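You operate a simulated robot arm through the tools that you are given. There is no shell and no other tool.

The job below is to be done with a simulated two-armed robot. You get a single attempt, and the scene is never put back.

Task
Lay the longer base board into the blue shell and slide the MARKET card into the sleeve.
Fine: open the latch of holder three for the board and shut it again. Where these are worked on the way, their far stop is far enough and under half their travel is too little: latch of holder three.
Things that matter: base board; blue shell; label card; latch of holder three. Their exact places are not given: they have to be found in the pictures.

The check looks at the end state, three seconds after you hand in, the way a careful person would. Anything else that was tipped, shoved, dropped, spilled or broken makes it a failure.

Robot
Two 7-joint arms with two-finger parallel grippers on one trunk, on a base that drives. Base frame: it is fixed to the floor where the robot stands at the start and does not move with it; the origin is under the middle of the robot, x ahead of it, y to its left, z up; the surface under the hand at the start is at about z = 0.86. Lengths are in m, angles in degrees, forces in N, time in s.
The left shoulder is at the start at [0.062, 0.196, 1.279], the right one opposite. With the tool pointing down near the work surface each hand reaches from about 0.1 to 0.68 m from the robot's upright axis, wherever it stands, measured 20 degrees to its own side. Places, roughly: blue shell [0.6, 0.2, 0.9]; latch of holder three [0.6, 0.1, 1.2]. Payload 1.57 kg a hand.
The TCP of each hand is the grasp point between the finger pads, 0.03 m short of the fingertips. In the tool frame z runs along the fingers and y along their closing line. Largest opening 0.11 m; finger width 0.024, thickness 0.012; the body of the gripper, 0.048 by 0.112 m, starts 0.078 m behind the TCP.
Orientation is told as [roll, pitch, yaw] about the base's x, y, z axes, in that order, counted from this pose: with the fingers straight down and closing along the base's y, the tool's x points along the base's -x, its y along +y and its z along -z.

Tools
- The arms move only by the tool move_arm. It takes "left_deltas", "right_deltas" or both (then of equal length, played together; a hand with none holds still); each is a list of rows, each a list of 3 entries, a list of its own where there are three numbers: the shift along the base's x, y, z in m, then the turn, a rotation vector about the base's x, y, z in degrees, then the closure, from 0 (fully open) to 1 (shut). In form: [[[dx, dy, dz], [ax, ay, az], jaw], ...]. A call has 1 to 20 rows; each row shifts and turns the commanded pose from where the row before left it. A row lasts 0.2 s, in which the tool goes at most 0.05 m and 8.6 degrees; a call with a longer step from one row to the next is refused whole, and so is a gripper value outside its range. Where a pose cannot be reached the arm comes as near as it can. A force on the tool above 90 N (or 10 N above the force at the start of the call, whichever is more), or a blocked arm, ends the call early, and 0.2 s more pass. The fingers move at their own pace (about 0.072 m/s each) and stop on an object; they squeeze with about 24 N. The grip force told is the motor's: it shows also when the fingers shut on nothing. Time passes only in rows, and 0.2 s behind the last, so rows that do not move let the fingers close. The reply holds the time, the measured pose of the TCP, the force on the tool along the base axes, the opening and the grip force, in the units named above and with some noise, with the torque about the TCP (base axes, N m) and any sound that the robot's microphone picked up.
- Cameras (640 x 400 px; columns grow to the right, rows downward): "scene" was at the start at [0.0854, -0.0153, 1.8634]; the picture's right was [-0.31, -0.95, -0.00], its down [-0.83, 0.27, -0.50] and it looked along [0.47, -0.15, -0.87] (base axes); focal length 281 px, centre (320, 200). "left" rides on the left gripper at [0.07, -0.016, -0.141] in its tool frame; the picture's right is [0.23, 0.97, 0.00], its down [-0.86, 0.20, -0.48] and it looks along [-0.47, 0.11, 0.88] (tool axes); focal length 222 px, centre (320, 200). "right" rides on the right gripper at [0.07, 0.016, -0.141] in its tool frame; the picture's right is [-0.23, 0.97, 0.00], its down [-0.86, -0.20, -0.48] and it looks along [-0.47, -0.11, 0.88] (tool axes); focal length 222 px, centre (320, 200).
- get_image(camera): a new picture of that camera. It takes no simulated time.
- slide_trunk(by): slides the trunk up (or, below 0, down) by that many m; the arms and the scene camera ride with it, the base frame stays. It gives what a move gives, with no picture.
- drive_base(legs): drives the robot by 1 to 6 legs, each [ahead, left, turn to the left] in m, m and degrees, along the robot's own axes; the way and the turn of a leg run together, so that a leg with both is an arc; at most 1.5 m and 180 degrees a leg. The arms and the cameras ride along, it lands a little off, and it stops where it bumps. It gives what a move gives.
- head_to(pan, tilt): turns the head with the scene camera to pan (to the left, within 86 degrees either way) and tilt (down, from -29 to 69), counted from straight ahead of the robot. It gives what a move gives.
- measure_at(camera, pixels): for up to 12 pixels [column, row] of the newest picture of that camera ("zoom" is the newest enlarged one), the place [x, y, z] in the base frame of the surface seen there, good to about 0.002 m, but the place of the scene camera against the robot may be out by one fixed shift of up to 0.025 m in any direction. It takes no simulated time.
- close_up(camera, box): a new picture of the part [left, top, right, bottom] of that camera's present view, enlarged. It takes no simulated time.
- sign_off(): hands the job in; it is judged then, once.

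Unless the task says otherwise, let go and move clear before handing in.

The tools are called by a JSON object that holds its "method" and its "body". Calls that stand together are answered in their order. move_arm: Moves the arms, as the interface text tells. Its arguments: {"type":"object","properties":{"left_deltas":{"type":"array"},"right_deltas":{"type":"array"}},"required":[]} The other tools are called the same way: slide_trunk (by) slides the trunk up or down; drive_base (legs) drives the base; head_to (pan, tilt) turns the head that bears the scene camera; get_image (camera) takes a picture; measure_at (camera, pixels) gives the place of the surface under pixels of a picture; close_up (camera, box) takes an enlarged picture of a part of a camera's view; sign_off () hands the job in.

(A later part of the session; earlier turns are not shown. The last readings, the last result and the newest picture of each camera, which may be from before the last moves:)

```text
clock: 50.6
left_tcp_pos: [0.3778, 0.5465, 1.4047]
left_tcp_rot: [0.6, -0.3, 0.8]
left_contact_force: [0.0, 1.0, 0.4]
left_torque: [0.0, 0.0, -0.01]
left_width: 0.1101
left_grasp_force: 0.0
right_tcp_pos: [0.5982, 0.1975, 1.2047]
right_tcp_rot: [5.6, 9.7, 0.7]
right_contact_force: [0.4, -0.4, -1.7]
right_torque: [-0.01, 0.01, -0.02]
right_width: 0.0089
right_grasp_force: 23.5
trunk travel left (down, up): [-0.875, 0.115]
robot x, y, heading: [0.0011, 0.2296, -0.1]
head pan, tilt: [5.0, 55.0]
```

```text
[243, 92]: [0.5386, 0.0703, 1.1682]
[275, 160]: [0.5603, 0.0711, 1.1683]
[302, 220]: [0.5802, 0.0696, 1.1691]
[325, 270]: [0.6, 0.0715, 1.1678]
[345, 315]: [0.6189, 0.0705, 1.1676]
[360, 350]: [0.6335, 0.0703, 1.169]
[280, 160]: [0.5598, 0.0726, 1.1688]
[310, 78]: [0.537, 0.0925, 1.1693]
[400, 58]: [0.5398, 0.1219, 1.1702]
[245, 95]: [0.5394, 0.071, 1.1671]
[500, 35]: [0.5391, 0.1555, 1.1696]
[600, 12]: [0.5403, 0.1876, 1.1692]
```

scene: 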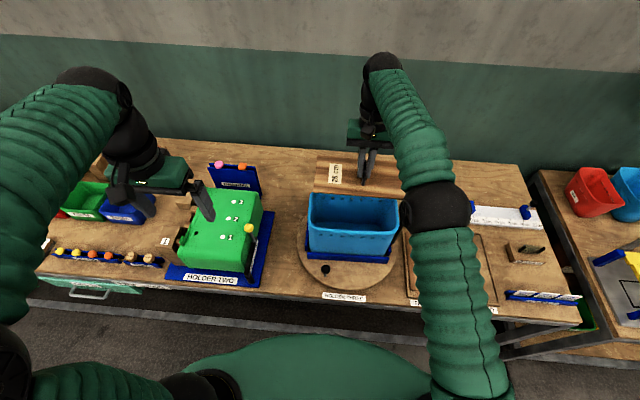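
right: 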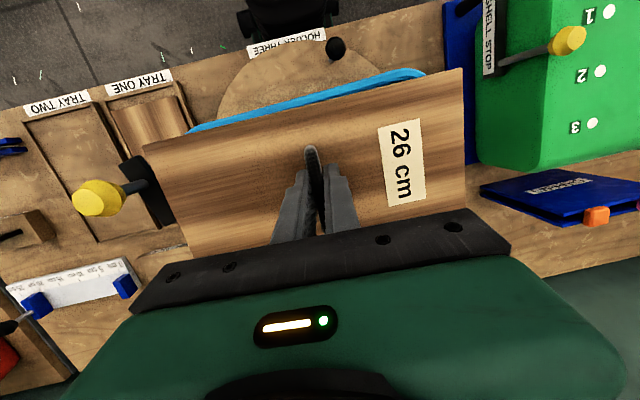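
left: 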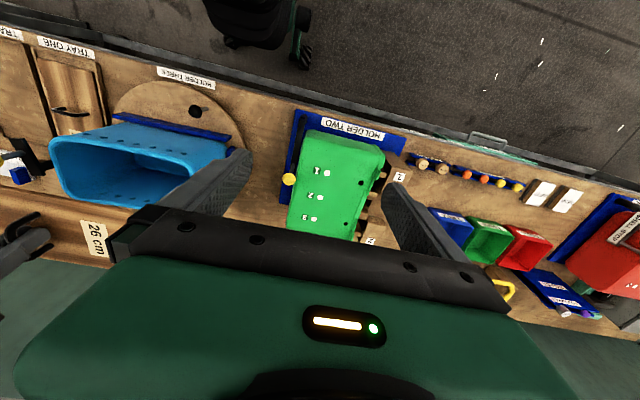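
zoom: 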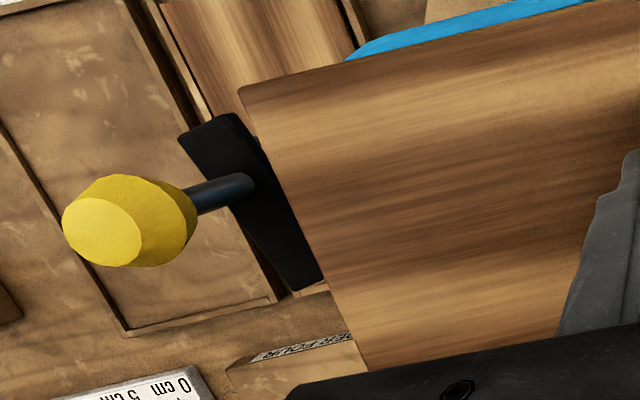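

Board: x 0.538–0.664, y 0.070–0.327; the cavity is x 0.531–0.668, y 0.065–0.331. It's nearly centred. I'll shift −1.5 mm in x and start lowering gently into the mouth.

{"method": "move_arm", "body": {"right_deltas": [[[-0.0015, 0, -0.004], [0, 0, 0], 1], [[0, 0, -0.007], [0, 0, 0], 1], [[0, 0, -0.008], [0, 0, 0], 1], [[0, 0, -0.008], [0, 0, 0], 1], [[0, 0, -0.008], [0, 0, 0], 1], [[0, 0, -0.008], [0, 0, 0], 1], [[0, 0, -0.008], [0, 0, 0], 1], [[0, 0, -0.005], [0, 0, 0], 1], [[0, 0, -0.003], [0, 0, 0], 1], [[0, 0, 0], [0, 0, 0], 1]]}}

{"method": "get_image", "body": {"camera": "right"}}

{"method": "close_up", "body": {"camera": "scene", "box": [280, 140, 440, 290]}}

```text
clock: 52.8
left_tcp_pos: [0.3747, 0.5468, 1.4054]
left_tcp_rot: [0.6, -0.5, 0.8]
left_contact_force: [-0.2, 0.4, -0.5]
left_torque: [0.01, -0.01, -0.01]
left_width: 0.11
left_grasp_force: 0.0
right_tcp_pos: [0.5973, 0.1987, 1.147]
right_tcp_rot: [5.5, 9.4, 0.7]
right_contact_force: [3.3, -0.6, 18.3]
right_torque: [0.0, -0.62, -0.03]
right_width: 0.0093
right_grasp_force: 23.4
trunk travel left (down, up): [-0.875, 0.115]
robot x, y, heading: [0.0005, 0.2374, 0.2]
head pan, tilt: [5.0, 55.0]
```

```text
taken
```

right: 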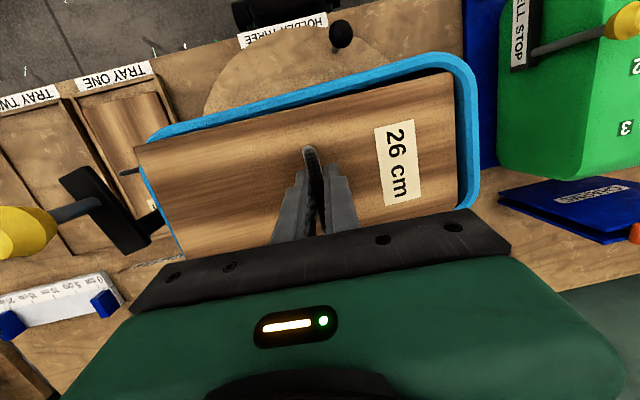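

```text
2.67 times, centred on (360, 215) of scene
```

zoom: 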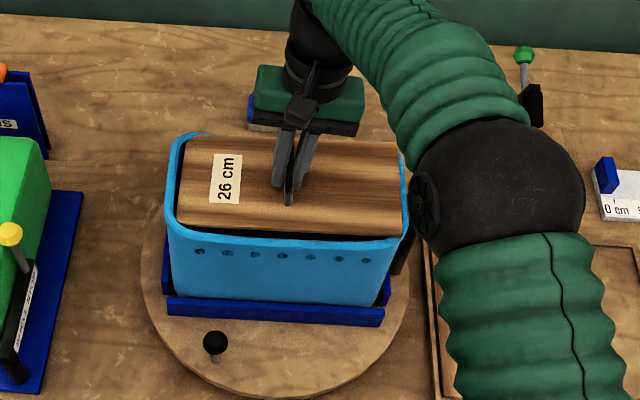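

There's 18 N of upward contact: the board is touching the rim, at the right end and toward the far side. I'll raise 8 mm and measure how the board sits.

{"method": "move_arm", "body": {"right_deltas": [[[0, 0, 0.004], [0, 0, 0], 1], [[0, 0, 0.005], [0, 0, 0], 1], [[0, 0, 0], [0, 0, 0], 1], [[0, 0, 0], [0, 0, 0], 1]]}}

{"method": "close_up", "body": {"camera": "right", "box": [100, 50, 300, 270]}}

{"method": "measure_at", "body": {"camera": "zoom", "pixels": [[113, 180], [150, 250], [200, 230], [300, 220], [400, 200], [250, 330], [300, 150], [105, 170], [120, 150], [170, 340], [160, 300], [400, 125]]}}

{"method": "close_up", "body": {"camera": "right", "box": [340, 40, 510, 220]}}

{"method": "measure_at", "body": {"camera": "zoom", "pixels": [[300, 80], [290, 150], [290, 250], [295, 340], [100, 130], [200, 300], [350, 150], [330, 150], [372, 200], [330, 60], [200, 90], [100, 100]]}}

```text
clock: 53.8
left_tcp_pos: [0.3779, 0.5462, 1.4041]
left_tcp_rot: [0.7, -0.3, 0.8]
left_contact_force: [-0.1, -0.5, 0.3]
left_torque: [0.01, 0.01, 0.0]
left_width: 0.1101
left_grasp_force: 0.1
right_tcp_pos: [0.5979, 0.1966, 1.1539]
right_tcp_rot: [5.6, 9.6, 0.7]
right_contact_force: [-0.3, 1.5, -0.9]
right_torque: [-0.01, 0.02, 0.0]
right_width: 0.0092
right_grasp_force: 24.3
trunk travel left (down, up): [-0.875, 0.115]
robot x, y, heading: [0.0014, 0.2373, 0.1]
head pan, tilt: [5.0, 55.0]
```

```text
1.82 times, centred on (200, 160) of right
```

zoom: 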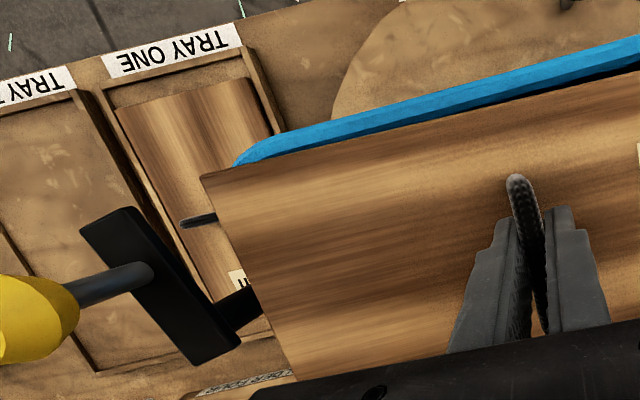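

```text
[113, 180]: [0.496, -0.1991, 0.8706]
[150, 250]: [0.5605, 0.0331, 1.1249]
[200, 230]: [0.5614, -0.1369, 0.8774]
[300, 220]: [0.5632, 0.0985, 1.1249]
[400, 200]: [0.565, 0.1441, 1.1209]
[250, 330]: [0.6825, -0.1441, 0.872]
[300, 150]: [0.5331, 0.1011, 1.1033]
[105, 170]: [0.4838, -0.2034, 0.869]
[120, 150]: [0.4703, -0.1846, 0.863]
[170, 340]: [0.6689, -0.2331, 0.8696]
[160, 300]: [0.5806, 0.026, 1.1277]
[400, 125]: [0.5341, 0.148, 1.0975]
```

```text
2.22 times, centred on (425, 130) of right
```

zoom: 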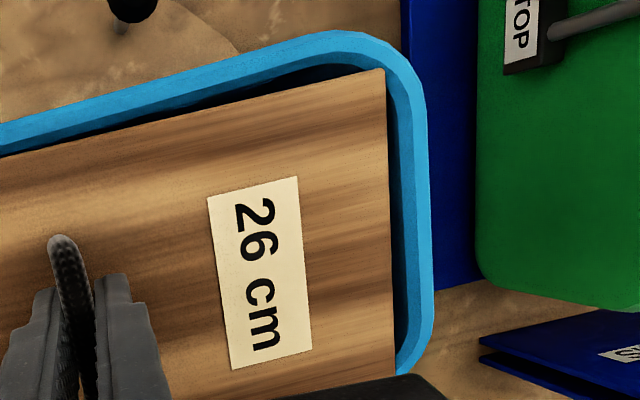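

```text
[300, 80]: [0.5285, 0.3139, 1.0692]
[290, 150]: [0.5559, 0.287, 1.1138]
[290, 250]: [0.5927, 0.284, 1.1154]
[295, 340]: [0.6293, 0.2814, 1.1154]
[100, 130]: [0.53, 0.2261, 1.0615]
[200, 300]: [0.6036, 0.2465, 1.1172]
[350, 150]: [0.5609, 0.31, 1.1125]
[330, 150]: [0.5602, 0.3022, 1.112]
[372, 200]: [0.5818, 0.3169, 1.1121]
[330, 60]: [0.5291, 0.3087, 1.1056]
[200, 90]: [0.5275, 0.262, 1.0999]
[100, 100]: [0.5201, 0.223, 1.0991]
```

The board tilted 3.4° again (right end higher), so its right end caught. I'll measure both end edges.

{"method": "measure_at", "body": {"camera": "zoom", "pixels": [[384, 80], [386, 150], [389, 250], [391, 330], [398, 150], [405, 200], [410, 150], [395, 120], [300, 95], [200, 117], [100, 138], [20, 155]]}}

{"method": "close_up", "body": {"camera": "right", "box": [100, 50, 300, 270]}}

{"method": "measure_at", "body": {"camera": "zoom", "pixels": [[206, 180], [235, 240], [260, 295], [285, 345], [215, 195], [240, 165], [300, 155], [400, 133], [238, 160], [245, 155], [262, 290], [290, 355]]}}

```text
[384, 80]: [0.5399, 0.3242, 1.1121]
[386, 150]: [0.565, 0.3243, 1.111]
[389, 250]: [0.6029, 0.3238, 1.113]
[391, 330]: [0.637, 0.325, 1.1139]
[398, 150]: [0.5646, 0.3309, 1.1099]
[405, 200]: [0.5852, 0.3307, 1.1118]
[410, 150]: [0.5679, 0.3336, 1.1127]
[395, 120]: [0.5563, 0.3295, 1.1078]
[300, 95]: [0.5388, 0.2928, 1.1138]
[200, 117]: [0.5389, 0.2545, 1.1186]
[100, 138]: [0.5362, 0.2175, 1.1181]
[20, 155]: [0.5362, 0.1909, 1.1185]
```

```text
1.82 times, centred on (200, 160) of right
```

zoom: 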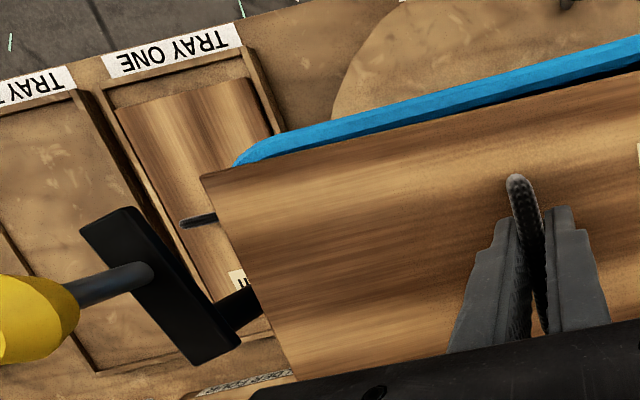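

```text
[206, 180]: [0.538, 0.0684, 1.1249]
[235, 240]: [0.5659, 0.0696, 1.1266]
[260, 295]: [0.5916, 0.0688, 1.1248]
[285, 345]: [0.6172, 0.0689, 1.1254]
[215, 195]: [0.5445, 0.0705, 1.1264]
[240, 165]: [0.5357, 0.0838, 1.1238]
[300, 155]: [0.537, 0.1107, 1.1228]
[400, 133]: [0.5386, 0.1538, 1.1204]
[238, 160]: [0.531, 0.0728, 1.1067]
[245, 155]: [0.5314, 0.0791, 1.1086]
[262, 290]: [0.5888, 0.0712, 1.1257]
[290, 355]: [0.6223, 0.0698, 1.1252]
```

Board length is about 0.258, margins ~3.5 mm in y and ~6 mm in x. The shell's rounded corners may be what the board's corners touch; I'll measure the corner curve.

{"method": "close_up", "body": {"camera": "right", "box": [430, 45, 490, 105]}}

{"method": "close_up", "body": {"camera": "left", "box": [30, 100, 260, 260]}}

```text
6.67 times, centred on (460, 75) of right
```

zoom: 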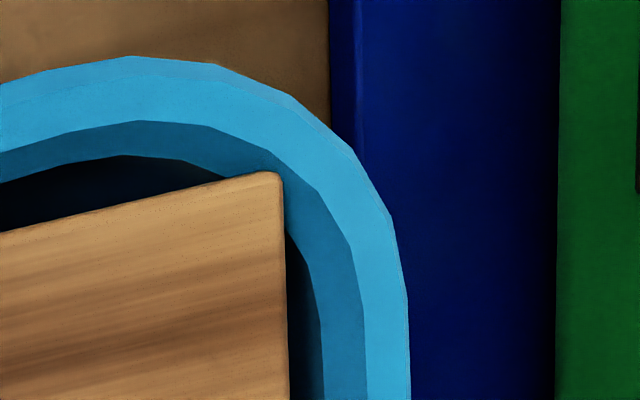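

```text
2.50 times, centred on (145, 180) of left
```

zoom: 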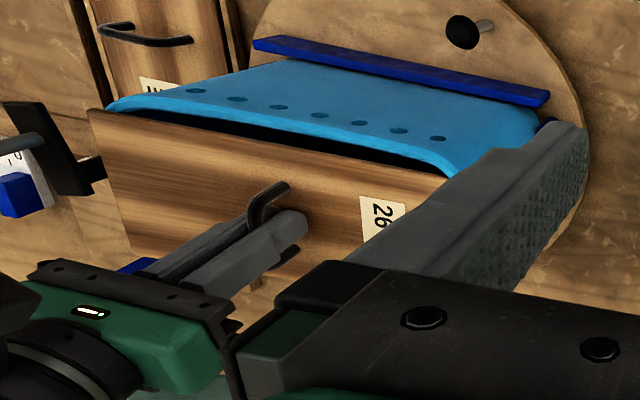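

{"method": "close_up", "body": {"camera": "right", "box": [430, 45, 490, 105]}}

{"method": "measure_at", "body": {"camera": "zoom", "pixels": [[40, 138], [130, 125], [200, 133], [262, 160], [312, 198], [345, 248], [360, 310], [364, 370], [270, 182], [240, 186], [280, 250], [200, 170]]}}

```text
6.67 times, centred on (460, 75) of right
```

zoom: 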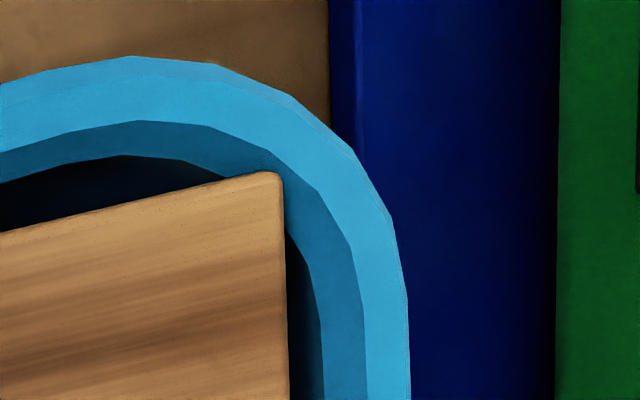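

```text
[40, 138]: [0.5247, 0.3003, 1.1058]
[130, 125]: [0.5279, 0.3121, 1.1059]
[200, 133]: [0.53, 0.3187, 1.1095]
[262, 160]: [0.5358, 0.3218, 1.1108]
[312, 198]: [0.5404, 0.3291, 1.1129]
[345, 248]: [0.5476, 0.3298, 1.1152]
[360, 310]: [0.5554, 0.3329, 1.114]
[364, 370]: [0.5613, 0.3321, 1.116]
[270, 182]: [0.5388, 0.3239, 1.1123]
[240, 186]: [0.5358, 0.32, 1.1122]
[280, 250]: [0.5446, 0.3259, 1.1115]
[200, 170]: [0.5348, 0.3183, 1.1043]
```

The cavity centre works out to about (0.598, 0.1985), and the board is ~3 mm too far in +x and tilted. I'll correct both, then measure again.

{"method": "move_arm", "body": {"right_deltas": [[[-0.001, 0, 0.002], [1.1, 0.2, 0], 1], [[-0.001, 0, 0.002], [1.2, 0.2, 0], 1], [[-0.001, 0, 0.002], [1.1, 0.1, 0], 1], [[0, 0, 0], [0, 0, 0], 1], [[0, 0, 0], [0, 0, 0], 1], [[0, 0, 0], [0, 0, 0], 1]]}}

{"method": "close_up", "body": {"camera": "right", "box": [340, 40, 510, 220]}}

{"method": "measure_at", "body": {"camera": "zoom", "pixels": [[384, 80], [386, 150], [389, 250], [391, 330], [398, 150], [405, 200], [410, 150], [395, 120], [300, 98], [200, 120], [100, 141], [20, 158]]}}

{"method": "close_up", "body": {"camera": "right", "box": [100, 50, 300, 270]}}

{"method": "measure_at", "body": {"camera": "zoom", "pixels": [[206, 183], [235, 245], [260, 300], [285, 350], [215, 195], [240, 172], [300, 158], [400, 136], [238, 160], [245, 155], [262, 297], [290, 358]]}}

```text
clock: 55.2
left_tcp_pos: [0.377, 0.5443, 1.4054]
left_tcp_rot: [0.6, -0.3, 0.7]
left_contact_force: [0.2, 0.7, 0.0]
left_torque: [0.01, 0.01, 0.02]
left_width: 0.11
left_grasp_force: 0.1
right_tcp_pos: [0.5951, 0.1969, 1.1603]
right_tcp_rot: [9.1, 10.0, 1.2]
right_contact_force: [-0.1, 1.0, -0.8]
right_torque: [0.04, 0.04, 0.02]
right_width: 0.0094
right_grasp_force: 23.6
trunk travel left (down, up): [-0.875, 0.115]
robot x, y, heading: [0.0041, 0.2383, 0.2]
head pan, tilt: [5.0, 55.0]
```

```text
2.22 times, centred on (425, 130) of right
```

zoom: 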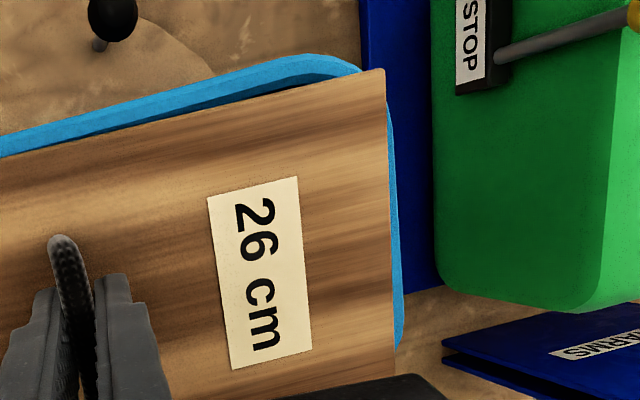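

```text
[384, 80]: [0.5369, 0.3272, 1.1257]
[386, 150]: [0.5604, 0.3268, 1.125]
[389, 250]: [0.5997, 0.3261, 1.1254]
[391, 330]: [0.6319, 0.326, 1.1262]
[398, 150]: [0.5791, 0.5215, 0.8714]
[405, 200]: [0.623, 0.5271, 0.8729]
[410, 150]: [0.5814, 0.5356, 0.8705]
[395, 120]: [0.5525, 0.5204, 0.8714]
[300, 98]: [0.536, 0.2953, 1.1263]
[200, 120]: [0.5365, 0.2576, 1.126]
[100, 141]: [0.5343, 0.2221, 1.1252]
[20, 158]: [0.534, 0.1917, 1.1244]
```

```text
1.82 times, centred on (200, 160) of right
```

zoom: 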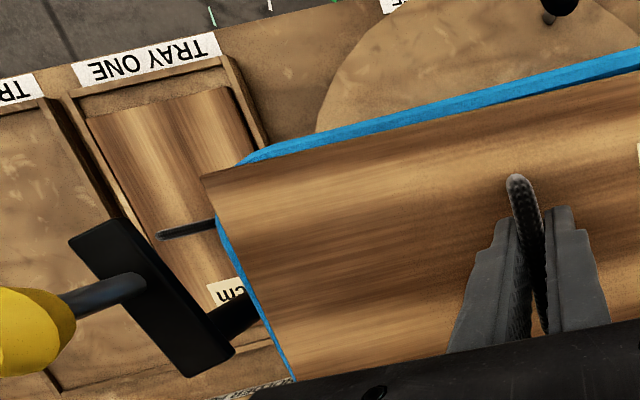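

```text
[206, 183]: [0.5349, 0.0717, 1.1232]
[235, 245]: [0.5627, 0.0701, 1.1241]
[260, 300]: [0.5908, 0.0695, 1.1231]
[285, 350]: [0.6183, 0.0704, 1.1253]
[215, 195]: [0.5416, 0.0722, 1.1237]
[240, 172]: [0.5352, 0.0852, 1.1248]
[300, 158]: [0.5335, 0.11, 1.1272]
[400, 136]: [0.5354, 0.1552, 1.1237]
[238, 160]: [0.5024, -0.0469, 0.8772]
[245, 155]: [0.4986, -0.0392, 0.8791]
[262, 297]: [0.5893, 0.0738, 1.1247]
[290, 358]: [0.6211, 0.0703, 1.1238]
```

Level (z≈1.125), centred at (0.597, 0.1985), with about −0.5° of yaw. I'll correct the yaw and lower in small steps, watching the force.

{"method": "move_arm", "body": {"right_deltas": [[[0.0005, 0, -0.002], [0, 0, 0.5], 1], [[0, 0, -0.003], [0, 0, 0], 1], [[0, 0, -0.004], [0, 0, 0], 1], [[0, 0, -0.004], [0, 0, 0], 1], [[0, 0, -0.004], [0, 0, 0], 1], [[0, 0, 0], [0, 0, 0], 1]]}}

{"method": "get_image", "body": {"camera": "right"}}

```text
clock: 56.6
left_tcp_pos: [0.3775, 0.5463, 1.4032]
left_tcp_rot: [0.6, -0.4, 0.8]
left_contact_force: [0.6, -0.8, 0.6]
left_torque: [0.01, 0.0, 0.03]
left_width: 0.1101
left_grasp_force: 0.0
right_tcp_pos: [0.5955, 0.1973, 1.143]
right_tcp_rot: [8.9, 10.2, 1.8]
right_contact_force: [0.2, 0.5, -1.7]
right_torque: [0.01, 0.0, 0.03]
right_width: 0.0092
right_grasp_force: 24.4
trunk travel left (down, up): [-0.875, 0.115]
robot x, y, heading: [-0.0008, 0.2364, -0.2]
head pan, tilt: [5.0, 55.0]
```

```text
taken
```

right: 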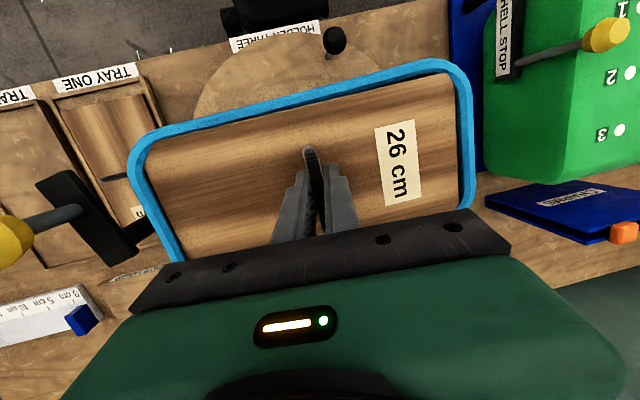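

The board is inside the rim with no contact force. I'll continue lowering slowly.

{"method": "move_arm", "body": {"right_deltas": [[[0, 0, -0.003], [0, 0, 0], 1], [[0, 0, -0.005], [0, 0, 0], 1], [[0, 0, -0.006], [0, 0, 0], 1], [[0, 0, -0.006], [0, 0, 0], 1], [[0, 0, -0.006], [0, 0, 0], 1], [[0, 0, -0.004], [0, 0, 0], 1], [[0, 0, 0], [0, 0, 0], 1]]}}

{"method": "get_image", "body": {"camera": "right"}}

{"method": "measure_at", "body": {"camera": "right", "pixels": [[160, 150], [430, 90], [195, 225], [445, 190], [250, 200], [370, 180]]}}

```text
clock: 58.2
left_tcp_pos: [0.3773, 0.5462, 1.4051]
left_tcp_rot: [0.6, -0.4, 0.7]
left_contact_force: [0.0, 0.6, 0.2]
left_torque: [0.01, -0.01, 0.0]
left_width: 0.1098
left_grasp_force: 0.1
right_tcp_pos: [0.5947, 0.1975, 1.1136]
right_tcp_rot: [9.0, 10.1, 1.8]
right_contact_force: [1.0, 1.1, -1.9]
right_torque: [0.03, -0.03, 0.09]
right_width: 0.0093
right_grasp_force: 24.6
trunk travel left (down, up): [-0.875, 0.115]
robot x, y, heading: [0.0001, 0.2359, 0.1]
head pan, tilt: [5.0, 55.0]
```

```text
taken
```

right: 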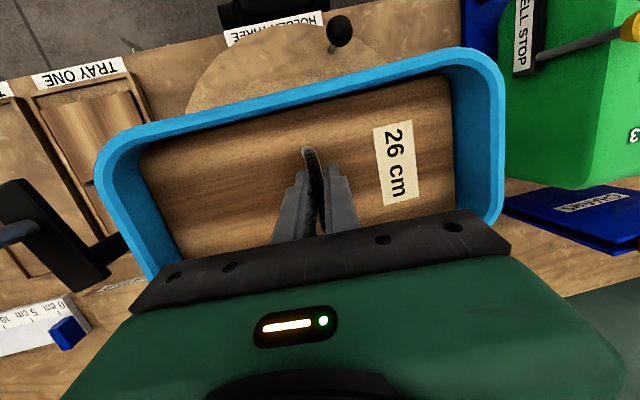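

```text
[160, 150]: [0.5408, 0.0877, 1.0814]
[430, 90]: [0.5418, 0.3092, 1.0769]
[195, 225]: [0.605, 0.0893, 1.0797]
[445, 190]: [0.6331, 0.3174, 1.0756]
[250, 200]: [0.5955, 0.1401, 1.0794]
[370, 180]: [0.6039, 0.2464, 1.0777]
```

It slides down freely, with light contact only. Continuing to about half depth.

{"method": "move_arm", "body": {"right_deltas": [[[0, 0, -0.004], [0, 0, 0], 1], [[0, 0, -0.006], [0, 0, 0], 1], [[0, 0, -0.008], [0, 0, 0], 1], [[0, 0, -0.008], [0, 0, 0], 1], [[0, 0, -0.008], [0, 0, 0], 1], [[0, 0, -0.008], [0, 0, 0], 1], [[0, 0, -0.008], [0, 0, 0], 1], [[0, 0, -0.008], [0, 0, 0], 1], [[0, 0, -0.006], [0, 0, 0], 1], [[0, 0, 0], [0, 0, 0], 1]]}}

{"method": "get_image", "body": {"camera": "right"}}

{"method": "close_up", "body": {"camera": "scene", "box": [280, 120, 460, 290]}}

{"method": "get_image", "body": {"camera": "left"}}

```text
clock: 60.4
left_tcp_pos: [0.378, 0.5468, 1.4045]
left_tcp_rot: [0.6, -0.4, 0.7]
left_contact_force: [0.1, -0.5, -0.2]
left_torque: [-0.01, -0.02, 0.02]
left_width: 0.11
left_grasp_force: 0.1
right_tcp_pos: [0.5945, 0.1965, 1.0498]
right_tcp_rot: [9.0, 10.0, 1.8]
right_contact_force: [1.1, -0.5, -2.0]
right_torque: [0.02, -0.04, 0.07]
right_width: 0.0094
right_grasp_force: 23.8
trunk travel left (down, up): [-0.875, 0.115]
robot x, y, heading: [-0.0023, 0.2359, -0.3]
head pan, tilt: [5.0, 55.0]
```

```text
taken
```

right: 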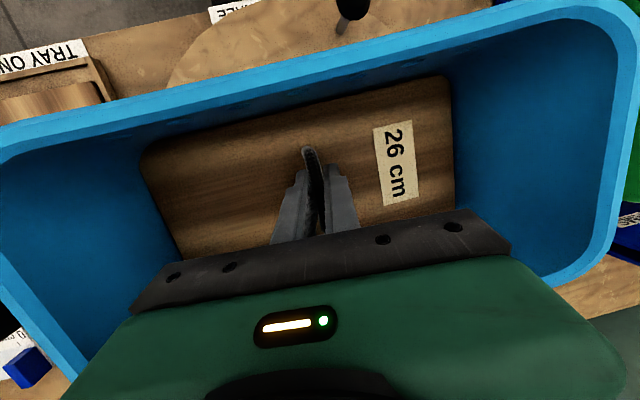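

```text
2.35 times, centred on (370, 205) of scene
```

zoom: 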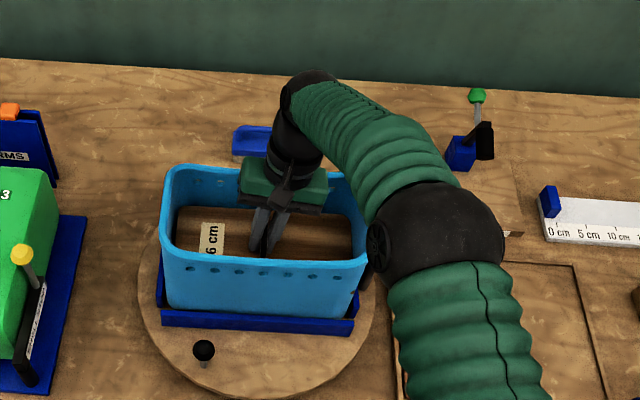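

```text
taken
```

left: 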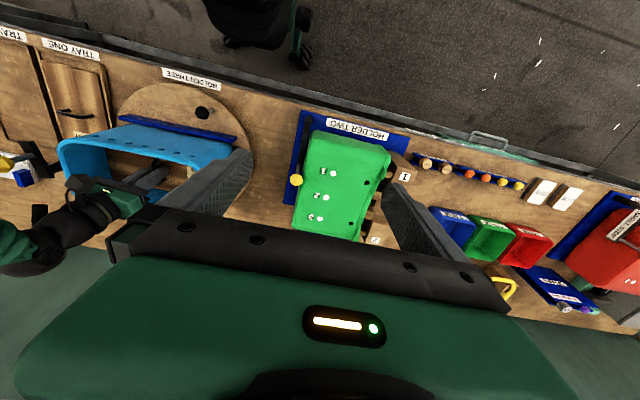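

Half depth and free. The elbow ball looks near the latch from this angle; I'll check its actual height before going deeper.

{"method": "measure_at", "body": {"camera": "scene", "pixels": [[412, 222], [395, 225], [420, 200], [405, 235], [440, 230], [400, 190], [380, 175], [360, 165], [415, 250], [386, 208]]}}

{"method": "close_up", "body": {"camera": "left", "box": [0, 110, 240, 270]}}

```text
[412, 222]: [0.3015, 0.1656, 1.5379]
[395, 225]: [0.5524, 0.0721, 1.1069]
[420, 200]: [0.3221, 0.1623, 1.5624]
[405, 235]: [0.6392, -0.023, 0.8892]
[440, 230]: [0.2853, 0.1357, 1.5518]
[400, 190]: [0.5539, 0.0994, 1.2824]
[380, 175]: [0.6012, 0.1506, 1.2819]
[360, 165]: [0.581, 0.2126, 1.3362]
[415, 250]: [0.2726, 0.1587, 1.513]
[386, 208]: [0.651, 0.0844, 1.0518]
```

```text
2.50 times, centred on (120, 190) of left
```

zoom: 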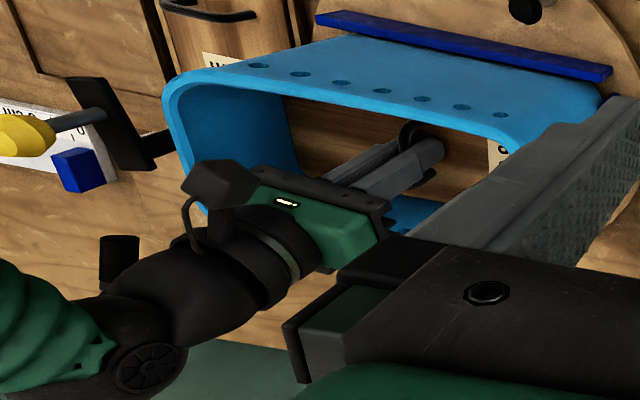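

The elbow is high (z≈1.5) and clear. I'll keep lowering in small steps.

{"method": "move_arm", "body": {"right_deltas": [[[0, 0, -0.004], [0, 0, 0], 1], [[0, 0, -0.006], [0, 0, 0], 1], [[0, 0, -0.008], [0, 0, 0], 1], [[0, 0, -0.008], [0, 0, 0], 1], [[0, 0, -0.008], [0, 0, 0], 1], [[0, 0, -0.008], [0, 0, 0], 1], [[0, 0, -0.006], [0, 0, 0], 1], [[0, 0, -0.004], [0, 0, 0], 1], [[0, 0, 0], [0, 0, 0], 1]]}}

{"method": "close_up", "body": {"camera": "scene", "box": [280, 120, 460, 290]}}

{"method": "close_up", "body": {"camera": "left", "box": [0, 110, 240, 270]}}

{"method": "get_image", "body": {"camera": "right"}}

```text
clock: 62.4
left_tcp_pos: [0.3771, 0.5468, 1.4047]
left_tcp_rot: [0.6, -0.4, 0.8]
left_contact_force: [-0.5, 0.1, -0.5]
left_torque: [0.03, 0.02, -0.02]
left_width: 0.11
left_grasp_force: 0.0
right_tcp_pos: [0.5948, 0.199, 0.9965]
right_tcp_rot: [9.0, 10.1, 1.8]
right_contact_force: [0.3, 0.4, 0.2]
right_torque: [0.04, -0.01, 0.04]
right_width: 0.0094
right_grasp_force: 23.9
trunk travel left (down, up): [-0.875, 0.115]
robot x, y, heading: [0.002, 0.235, 0.1]
head pan, tilt: [5.0, 55.0]
```

```text
2.35 times, centred on (370, 205) of scene
```

zoom: 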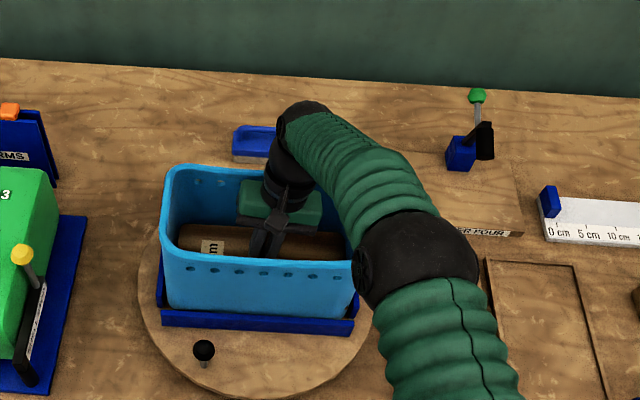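

```text
2.50 times, centred on (120, 190) of left
```

zoom: 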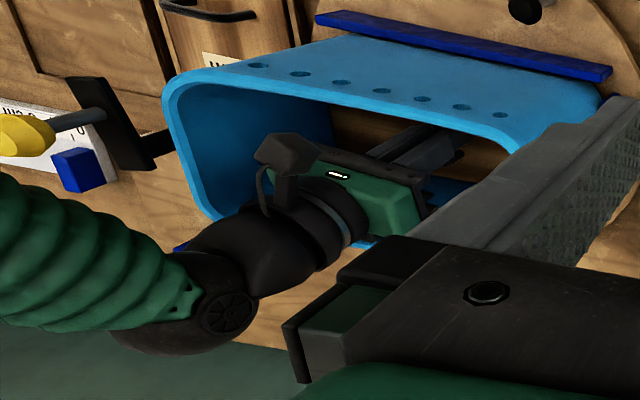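

```text
taken
```

right: 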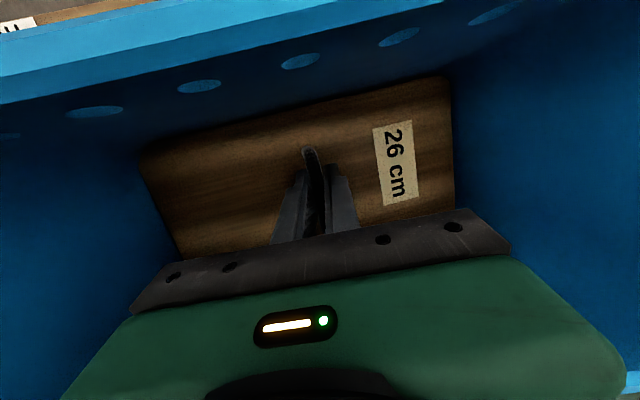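

Clear so far. I'll lower the remaining ~4 cm until the board meets the floor.

{"method": "move_arm", "body": {"right_deltas": [[[0, 0, -0.004], [0, 0, 0], 1], [[0, 0, -0.006], [0, 0, 0], 1], [[0, 0, -0.006], [0, 0, 0], 1], [[0, 0, -0.005], [0, 0, 0], 1], [[0, 0, -0.004], [0, 0, 0], 1], [[0, 0, -0.004], [0, 0, 0], 1], [[0, 0, 0], [0, 0, 0], 1]]}}

{"method": "measure_at", "body": {"camera": "right", "pixels": [[160, 160], [430, 95], [250, 200]]}}

{"method": "get_image", "body": {"camera": "right"}}

{"method": "measure_at", "body": {"camera": "right", "pixels": [[160, 160], [430, 95], [195, 225], [445, 190], [250, 200], [370, 180], [312, 152]]}}

```text
clock: 64.0
left_tcp_pos: [0.3784, 0.5458, 1.4032]
left_tcp_rot: [0.6, -0.4, 0.8]
left_contact_force: [-0.1, 0.1, -0.3]
left_torque: [0.0, 0.02, 0.05]
left_width: 0.1101
left_grasp_force: 0.0
right_tcp_pos: [0.5936, 0.1984, 0.9678]
right_tcp_rot: [9.0, 10.2, 1.7]
right_contact_force: [0.3, 0.5, -0.6]
right_torque: [-0.03, 0.01, -0.01]
right_width: 0.0092
right_grasp_force: 23.3
trunk travel left (down, up): [-0.875, 0.115]
robot x, y, heading: [0.0018, 0.2337, -0.1]
head pan, tilt: [5.0, 55.0]
```

```text
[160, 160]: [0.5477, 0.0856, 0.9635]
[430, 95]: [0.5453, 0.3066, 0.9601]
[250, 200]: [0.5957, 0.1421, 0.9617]
```

```text
taken
```

right: 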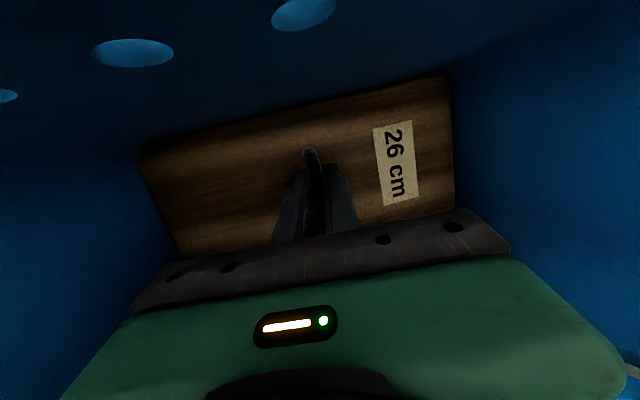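

```text
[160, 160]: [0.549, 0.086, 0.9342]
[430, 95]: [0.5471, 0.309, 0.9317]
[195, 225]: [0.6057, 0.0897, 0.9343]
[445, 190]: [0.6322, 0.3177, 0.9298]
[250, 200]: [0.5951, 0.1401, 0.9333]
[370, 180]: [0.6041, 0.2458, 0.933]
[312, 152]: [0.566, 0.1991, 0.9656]
```

Board top is at z≈0.933, about 8 mm to go. Lowering gently to touch.

{"method": "move_arm", "body": {"right_deltas": [[[0, 0, -0.003], [0, 0, 0], 1], [[0, 0, -0.003], [0, 0, 0], 1], [[0, 0, 0], [0, 0, 0], 1]]}}

{"method": "move_arm", "body": {"right_deltas": [[[0, 0, -0.002], [0, 0, 0], 1], [[0, 0, -0.002], [0, 0, 0], 1], [[0, 0, 0], [0, 0, 0], 1]]}}

{"method": "get_image", "body": {"camera": "right"}}

{"method": "measure_at", "body": {"camera": "right", "pixels": [[160, 160], [430, 95], [195, 225], [445, 190], [250, 200], [370, 180], [312, 152]]}}

```text
clock: 64.8
left_tcp_pos: [0.3767, 0.5447, 1.4044]
left_tcp_rot: [0.6, -0.4, 0.9]
left_contact_force: [0.1, -0.8, 0.2]
left_torque: [-0.01, -0.02, -0.01]
left_width: 0.1101
left_grasp_force: 0.0
right_tcp_pos: [0.595, 0.1982, 0.961]
right_tcp_rot: [9.0, 10.1, 1.8]
right_contact_force: [0.2, 0.4, -0.3]
right_torque: [0.01, 0.0, -0.01]
right_width: 0.0095
right_grasp_force: 24.0
trunk travel left (down, up): [-0.875, 0.115]
robot x, y, heading: [-0.0003, 0.2356, 0.2]
head pan, tilt: [5.0, 55.0]
```

```text
clock: 65.6
left_tcp_pos: [0.378, 0.5465, 1.4052]
left_tcp_rot: [0.6, -0.4, 0.8]
left_contact_force: [0.2, 0.4, 0.4]
left_torque: [0.01, 0.02, 0.03]
left_width: 0.1101
left_grasp_force: 0.1
right_tcp_pos: [0.5943, 0.197, 0.9578]
right_tcp_rot: [9.0, 10.1, 1.8]
right_contact_force: [0.9, 0.0, -1.0]
right_torque: [0.04, -0.04, 0.01]
right_width: 0.0093
right_grasp_force: 24.3
trunk travel left (down, up): [-0.875, 0.115]
robot x, y, heading: [0.0016, 0.2363, -0.2]
head pan, tilt: [5.0, 55.0]
```

```text
taken
```

right: 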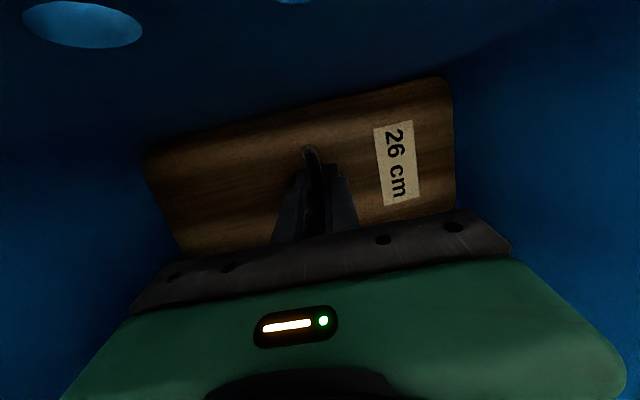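

```text
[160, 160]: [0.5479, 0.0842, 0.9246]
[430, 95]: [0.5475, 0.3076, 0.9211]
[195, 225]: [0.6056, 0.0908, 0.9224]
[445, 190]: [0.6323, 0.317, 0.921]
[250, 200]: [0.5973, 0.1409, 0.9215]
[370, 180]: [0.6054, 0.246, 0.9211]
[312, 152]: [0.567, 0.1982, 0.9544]
```

Top is now ~0.922 and still hanging. A few millimetres more.

{"method": "move_arm", "body": {"right_deltas": [[[0, 0, -0.002], [0, 0, 0], 1], [[0, 0, -0.001], [0, 0, 0], 1], [[0, 0, 0], [0, 0, 0], 1]]}}

{"method": "get_image", "body": {"camera": "right"}}

{"method": "measure_at", "body": {"camera": "right", "pixels": [[160, 160], [430, 95], [195, 225], [445, 190], [250, 200], [370, 180], [312, 152]]}}

```text
clock: 66.4
left_tcp_pos: [0.3758, 0.5442, 1.405]
left_tcp_rot: [0.5, -0.4, 0.7]
left_contact_force: [-0.3, 0.6, -0.5]
left_torque: [0.0, -0.01, -0.03]
left_width: 0.1101
left_grasp_force: 0.1
right_tcp_pos: [0.5944, 0.1965, 0.9563]
right_tcp_rot: [9.1, 10.0, 1.8]
right_contact_force: [1.5, -0.7, 6.9]
right_torque: [-0.01, -0.63, -0.1]
right_width: 0.0093
right_grasp_force: 24.0
trunk travel left (down, up): [-0.875, 0.115]
robot x, y, heading: [0.0009, 0.2366, -0.3]
head pan, tilt: [5.0, 55.0]
```

```text
taken
```

right: 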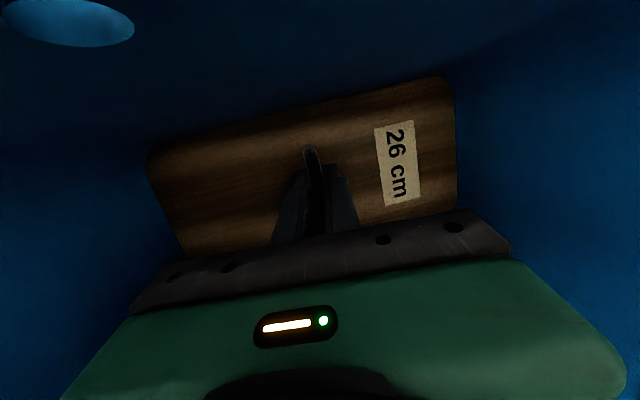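

```text
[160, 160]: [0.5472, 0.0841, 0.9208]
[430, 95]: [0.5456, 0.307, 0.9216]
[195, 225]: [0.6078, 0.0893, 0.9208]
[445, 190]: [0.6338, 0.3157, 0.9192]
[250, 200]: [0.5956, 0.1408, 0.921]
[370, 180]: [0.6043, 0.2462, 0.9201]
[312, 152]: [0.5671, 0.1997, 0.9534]
```

Seated: 7 N upward contact and board top level at 0.9205. I'll open the fingers slightly and rise straight out.

{"method": "move_arm", "body": {"right_deltas": [[[0, 0, 0.001], [0, 0, 0], 0.85], [[0, 0, 0], [0, 0, 0], 0.75], [[0, 0, 0], [0, 0, 0], 0.72], [[0, 0, 0.003], [0, 0, 0], 0.72], [[0, 0, 0.006], [0, 0, 0], 0.72], [[0, 0, 0.01], [0, 0, 0], 0.72], [[0, 0, 0.015], [0, 0, 0], 0.72], [[0, 0, 0.015], [0, 0, 0], 0.72], [[0, 0, 0], [0, 0, 0], 0.72]]}}

{"method": "get_image", "body": {"camera": "right"}}

{"method": "measure_at", "body": {"camera": "right", "pixels": [[200, 150], [400, 110], [220, 200], [400, 180], [250, 180], [370, 160], [316, 158]]}}

```text
clock: 68.4
left_tcp_pos: [0.378, 0.5457, 1.4046]
left_tcp_rot: [0.6, -0.3, 0.8]
left_contact_force: [-0.1, 0.0, 0.1]
left_torque: [0.02, -0.01, 0.0]
left_width: 0.1099
left_grasp_force: 0.1
right_tcp_pos: [0.5945, 0.1971, 1.0056]
right_tcp_rot: [9.1, 10.1, 1.7]
right_contact_force: [-0.7, 0.6, 0.3]
right_torque: [0.03, 0.0, 0.02]
right_width: 0.0308
right_grasp_force: 0.1
trunk travel left (down, up): [-0.875, 0.115]
robot x, y, heading: [0.0039, 0.2362, 0.0]
head pan, tilt: [5.0, 55.0]
```

```text
taken
```

right: 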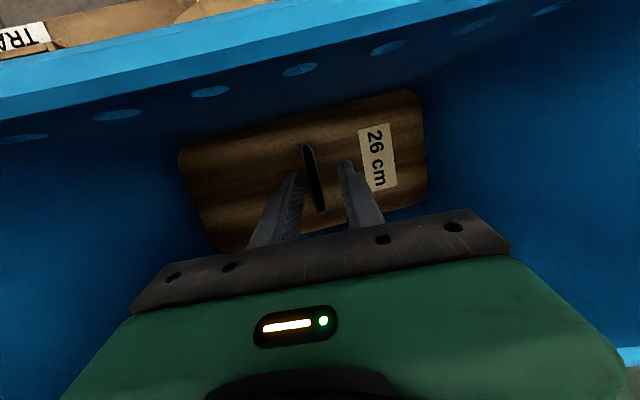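

```text
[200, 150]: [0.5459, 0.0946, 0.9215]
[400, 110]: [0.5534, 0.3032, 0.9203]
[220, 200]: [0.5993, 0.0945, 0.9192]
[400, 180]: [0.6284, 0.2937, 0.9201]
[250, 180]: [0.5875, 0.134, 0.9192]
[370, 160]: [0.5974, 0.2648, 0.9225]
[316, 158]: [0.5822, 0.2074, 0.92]
```

The board lies flat in the shell, released. I'll rise straight out.

{"method": "move_arm", "body": {"right_deltas": [[[0, 0, 0.02], [0, 0, 0], 0.72], [[0, 0, 0.025], [0, 0, 0], 0.72], [[0, 0, 0.03], [0, 0, 0], 0.72], [[0, 0, 0.03], [0, 0, 0], 0.72], [[0, 0, 0.03], [0, 0, 0], 0.72], [[0, 0, 0.03], [0, 0, 0], 0.72], [[0, 0, 0.03], [-3, 0, 0], 0.72], [[0, 0, 0.03], [-3, 0, 0], 0.5], [[0, 0, 0.03], [-3, -3, 0], 0.3], [[0, 0, 0.03], [0, -4, 0], 0], [[0, 0, 0.03], [0, -3, 0], 0], [[0, 0, 0.02], [0, 0, 0], 0]]}}

{"method": "get_image", "body": {"camera": "right"}}

```text
clock: 71.0
left_tcp_pos: [0.3773, 0.5454, 1.4044]
left_tcp_rot: [0.5, -0.4, 0.8]
left_contact_force: [-0.1, 0.5, 0.2]
left_torque: [0.0, 0.01, -0.02]
left_width: 0.1102
left_grasp_force: 0.2
right_tcp_pos: [0.5948, 0.1973, 1.3399]
right_tcp_rot: [-0.2, 0.3, 0.3]
right_contact_force: [0.6, -0.3, -0.2]
right_torque: [0.0, 0.02, -0.01]
right_width: 0.1098
right_grasp_force: 0.0
trunk travel left (down, up): [-0.875, 0.115]
robot x, y, heading: [-0.0002, 0.2369, -0.1]
head pan, tilt: [5.0, 55.0]
```

```text
taken
```

right: 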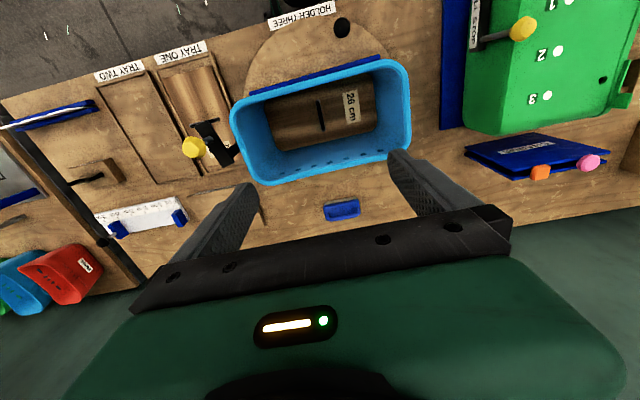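

The board lies in the shell, centred. Next I'll shut the latch with this same right hand; first I'll measure the knob now at (194,147).

{"method": "close_up", "body": {"camera": "right", "box": [160, 100, 270, 180]}}

{"method": "measure_at", "body": {"camera": "zoom", "pixels": [[195, 270], [180, 275], [250, 250], [200, 240], [220, 290], [260, 130], [310, 110], [395, 330], [430, 310], [265, 235]]}}

```text
5.00 times, centred on (215, 140) of right
```

zoom: 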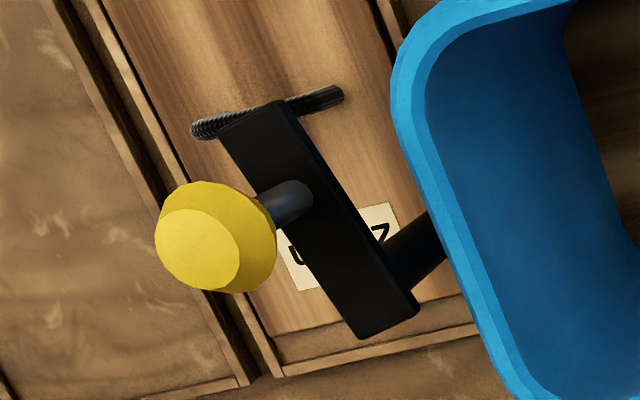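

```text
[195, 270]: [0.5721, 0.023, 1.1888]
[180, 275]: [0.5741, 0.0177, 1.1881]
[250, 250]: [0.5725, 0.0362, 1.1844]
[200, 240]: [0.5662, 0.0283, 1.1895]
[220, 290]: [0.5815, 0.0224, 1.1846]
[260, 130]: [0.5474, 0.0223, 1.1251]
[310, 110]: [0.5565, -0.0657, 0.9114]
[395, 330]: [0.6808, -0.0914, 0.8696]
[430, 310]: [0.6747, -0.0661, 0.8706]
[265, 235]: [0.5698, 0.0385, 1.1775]
```

{"method": "measure_at", "body": {"camera": "zoom", "pixels": [[230, 130], [285, 108], [365, 325], [408, 305], [290, 195], [270, 200], [197, 250], [250, 220], [300, 185], [330, 260]]}}

{"method": "close_up", "body": {"camera": "left", "box": [0, 110, 160, 220]}}

{"method": "measure_at", "body": {"camera": "zoom", "pixels": [[25, 190], [10, 190], [100, 160], [140, 120], [170, 200], [120, 130], [160, 210]]}}

```text
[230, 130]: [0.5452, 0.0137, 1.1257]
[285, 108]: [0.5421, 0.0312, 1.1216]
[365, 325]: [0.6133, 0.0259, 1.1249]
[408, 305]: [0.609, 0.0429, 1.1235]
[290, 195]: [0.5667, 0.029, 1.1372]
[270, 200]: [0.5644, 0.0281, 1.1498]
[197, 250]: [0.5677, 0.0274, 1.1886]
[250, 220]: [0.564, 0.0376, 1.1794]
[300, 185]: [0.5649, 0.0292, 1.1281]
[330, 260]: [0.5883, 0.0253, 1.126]
```

```text
3.64 times, centred on (80, 165) of left
```

zoom: 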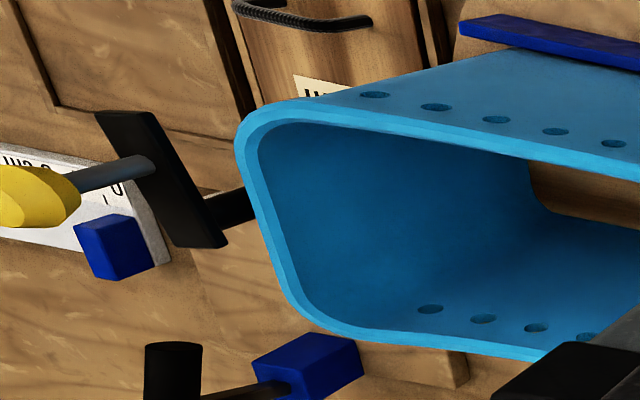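

```text
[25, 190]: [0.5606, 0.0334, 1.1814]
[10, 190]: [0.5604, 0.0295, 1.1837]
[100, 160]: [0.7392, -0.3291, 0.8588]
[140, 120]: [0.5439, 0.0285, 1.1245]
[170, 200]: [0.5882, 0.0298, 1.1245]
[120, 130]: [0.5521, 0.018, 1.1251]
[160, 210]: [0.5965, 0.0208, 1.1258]
```

Bar and knob read about 6–8 mm further in y than before. I'll check whether the shell and turntable have shifted.

{"method": "close_up", "body": {"camera": "right", "box": [220, 50, 420, 190]}}

{"method": "measure_at", "body": {"camera": "zoom", "pixels": [[60, 160], [80, 270], [110, 340], [555, 80], [560, 200], [150, 115], [300, 85], [450, 55], [200, 365], [350, 345], [500, 310], [300, 190]]}}

```text
2.86 times, centred on (320, 120) of right
```

zoom: 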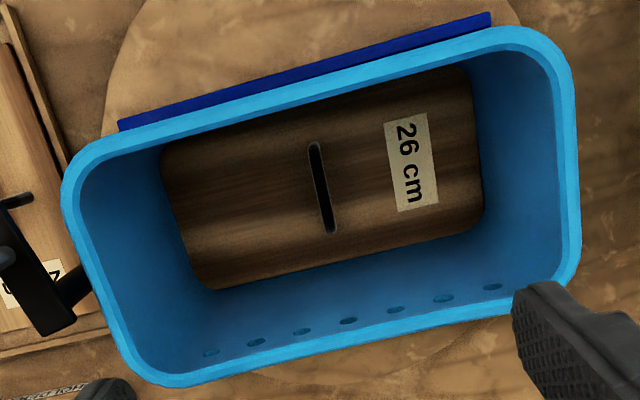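

```text
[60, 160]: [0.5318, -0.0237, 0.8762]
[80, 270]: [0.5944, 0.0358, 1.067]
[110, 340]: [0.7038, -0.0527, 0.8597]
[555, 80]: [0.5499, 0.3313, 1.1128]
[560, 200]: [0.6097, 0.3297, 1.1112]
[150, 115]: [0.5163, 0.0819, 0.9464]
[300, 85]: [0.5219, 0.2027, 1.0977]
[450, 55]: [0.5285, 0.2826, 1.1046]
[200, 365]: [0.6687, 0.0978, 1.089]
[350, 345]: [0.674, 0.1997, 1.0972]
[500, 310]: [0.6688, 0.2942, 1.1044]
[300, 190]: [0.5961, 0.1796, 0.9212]
```

The shell hasn't moved; the earlier far-off right-camera reading was just biased. Pivot is about (0.5985, 0.0325), radius 0.035, knob now at (0.565, 0.0265). I'll bring the right hand over the knob.

{"method": "move_arm", "body": {"right_deltas": [[[-0.003, -0.02, 0], [0, 0, 0], 0], [[-0.005, -0.03, 0], [0, 0, 0], 0], [[-0.005, -0.03, 0], [0, 0, 0], 0], [[-0.005, -0.03, 0], [0, 0, 0], 0], [[-0.005, -0.03, -0.02], [0, 0, 0], 0], [[-0.005, -0.02, -0.03], [0, 0, 0], 0], [[-0.002, -0.0105, -0.04], [0, 0, 0], 0], [[0, 0, 0], [0, 0, 0], 0], [[0, 0, 0], [0, 0, 0], 0]]}}

{"method": "get_image", "body": {"camera": "right"}}

{"method": "measure_at", "body": {"camera": "right", "pixels": [[320, 150], [315, 155], [325, 150]]}}

```text
clock: 73.0
left_tcp_pos: [0.375, 0.5451, 1.4054]
left_tcp_rot: [0.6, -0.5, 0.8]
left_contact_force: [1.0, -0.3, 0.3]
left_torque: [-0.01, -0.01, -0.01]
left_width: 0.1103
left_grasp_force: 0.1
right_tcp_pos: [0.5647, 0.0279, 1.2504]
right_tcp_rot: [-0.1, 0.1, 0.3]
right_contact_force: [0.2, 0.9, 0.3]
right_torque: [0.02, 0.0, -0.02]
right_width: 0.1102
right_grasp_force: 0.0
trunk travel left (down, up): [-0.875, 0.115]
robot x, y, heading: [0.0026, 0.2349, -0.0]
head pan, tilt: [5.0, 55.0]
```

```text
taken
```

right: 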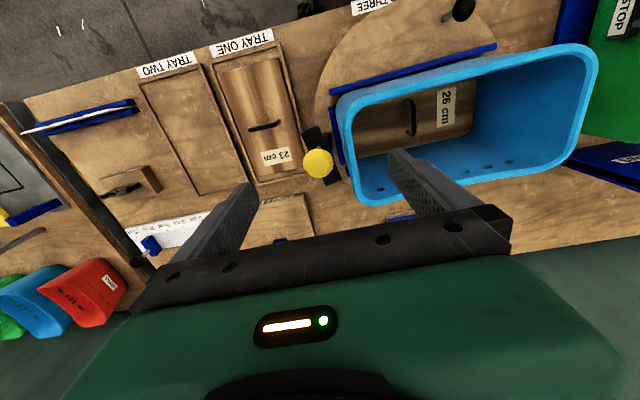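

```text
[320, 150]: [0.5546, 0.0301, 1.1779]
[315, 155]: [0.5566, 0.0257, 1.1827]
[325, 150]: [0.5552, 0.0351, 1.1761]
```

{"method": "measure_at", "body": {"camera": "right", "pixels": [[320, 167], [319, 172], [308, 163], [331, 163], [319, 178], [313, 170], [326, 168]]}}

```text
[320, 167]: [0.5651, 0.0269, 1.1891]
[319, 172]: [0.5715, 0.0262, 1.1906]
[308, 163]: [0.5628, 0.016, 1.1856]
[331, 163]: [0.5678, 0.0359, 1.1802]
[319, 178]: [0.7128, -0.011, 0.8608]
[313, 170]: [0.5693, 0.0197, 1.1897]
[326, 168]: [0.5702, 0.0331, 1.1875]
```

The knob is centred at (0.566, 0.0265). Lowering and closing on it.

{"method": "move_arm", "body": {"right_deltas": [[[0.001, -0.001, -0.025], [0, 0, 0], 0], [[0, 0, -0.025], [0, 0, 0], 0], [[0, 0, -0.022], [0, 0, 0], 0], [[0, 0, 0], [0, 0, 0], 0.4], [[0, 0, 0], [0, 0, 0], 0.7], [[0, 0, 0], [0, 0, 0], 1], [[0, 0, 0], [0, 0, 0], 1], [[0, 0, 0], [0, 0, 0], 1]]}}

{"method": "get_image", "body": {"camera": "right"}}

```text
clock: 74.8
left_tcp_pos: [0.376, 0.5451, 1.4057]
left_tcp_rot: [0.6, -0.3, 0.8]
left_contact_force: [0.2, 0.1, -0.6]
left_torque: [0.0, 0.0, -0.02]
left_width: 0.1103
left_grasp_force: 0.1
right_tcp_pos: [0.566, 0.0261, 1.1783]
right_tcp_rot: [-0.1, 0.3, 0.3]
right_contact_force: [-0.8, -0.7, -0.1]
right_torque: [-0.02, 0.09, -0.04]
right_width: 0.0311
right_grasp_force: 39.3
trunk travel left (down, up): [-0.875, 0.115]
robot x, y, heading: [0.0014, 0.2319, -0.1]
head pan, tilt: [5.0, 55.0]
```

```text
taken
```

right: 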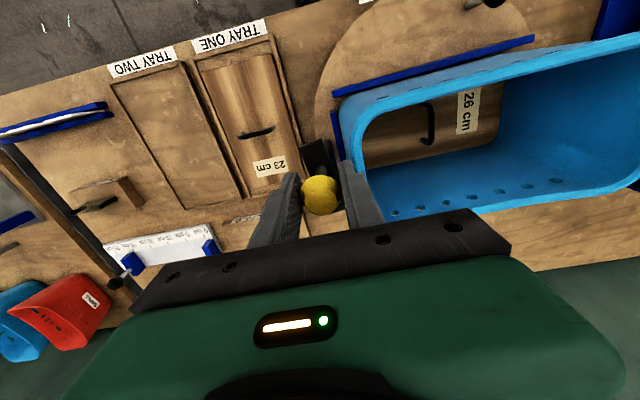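

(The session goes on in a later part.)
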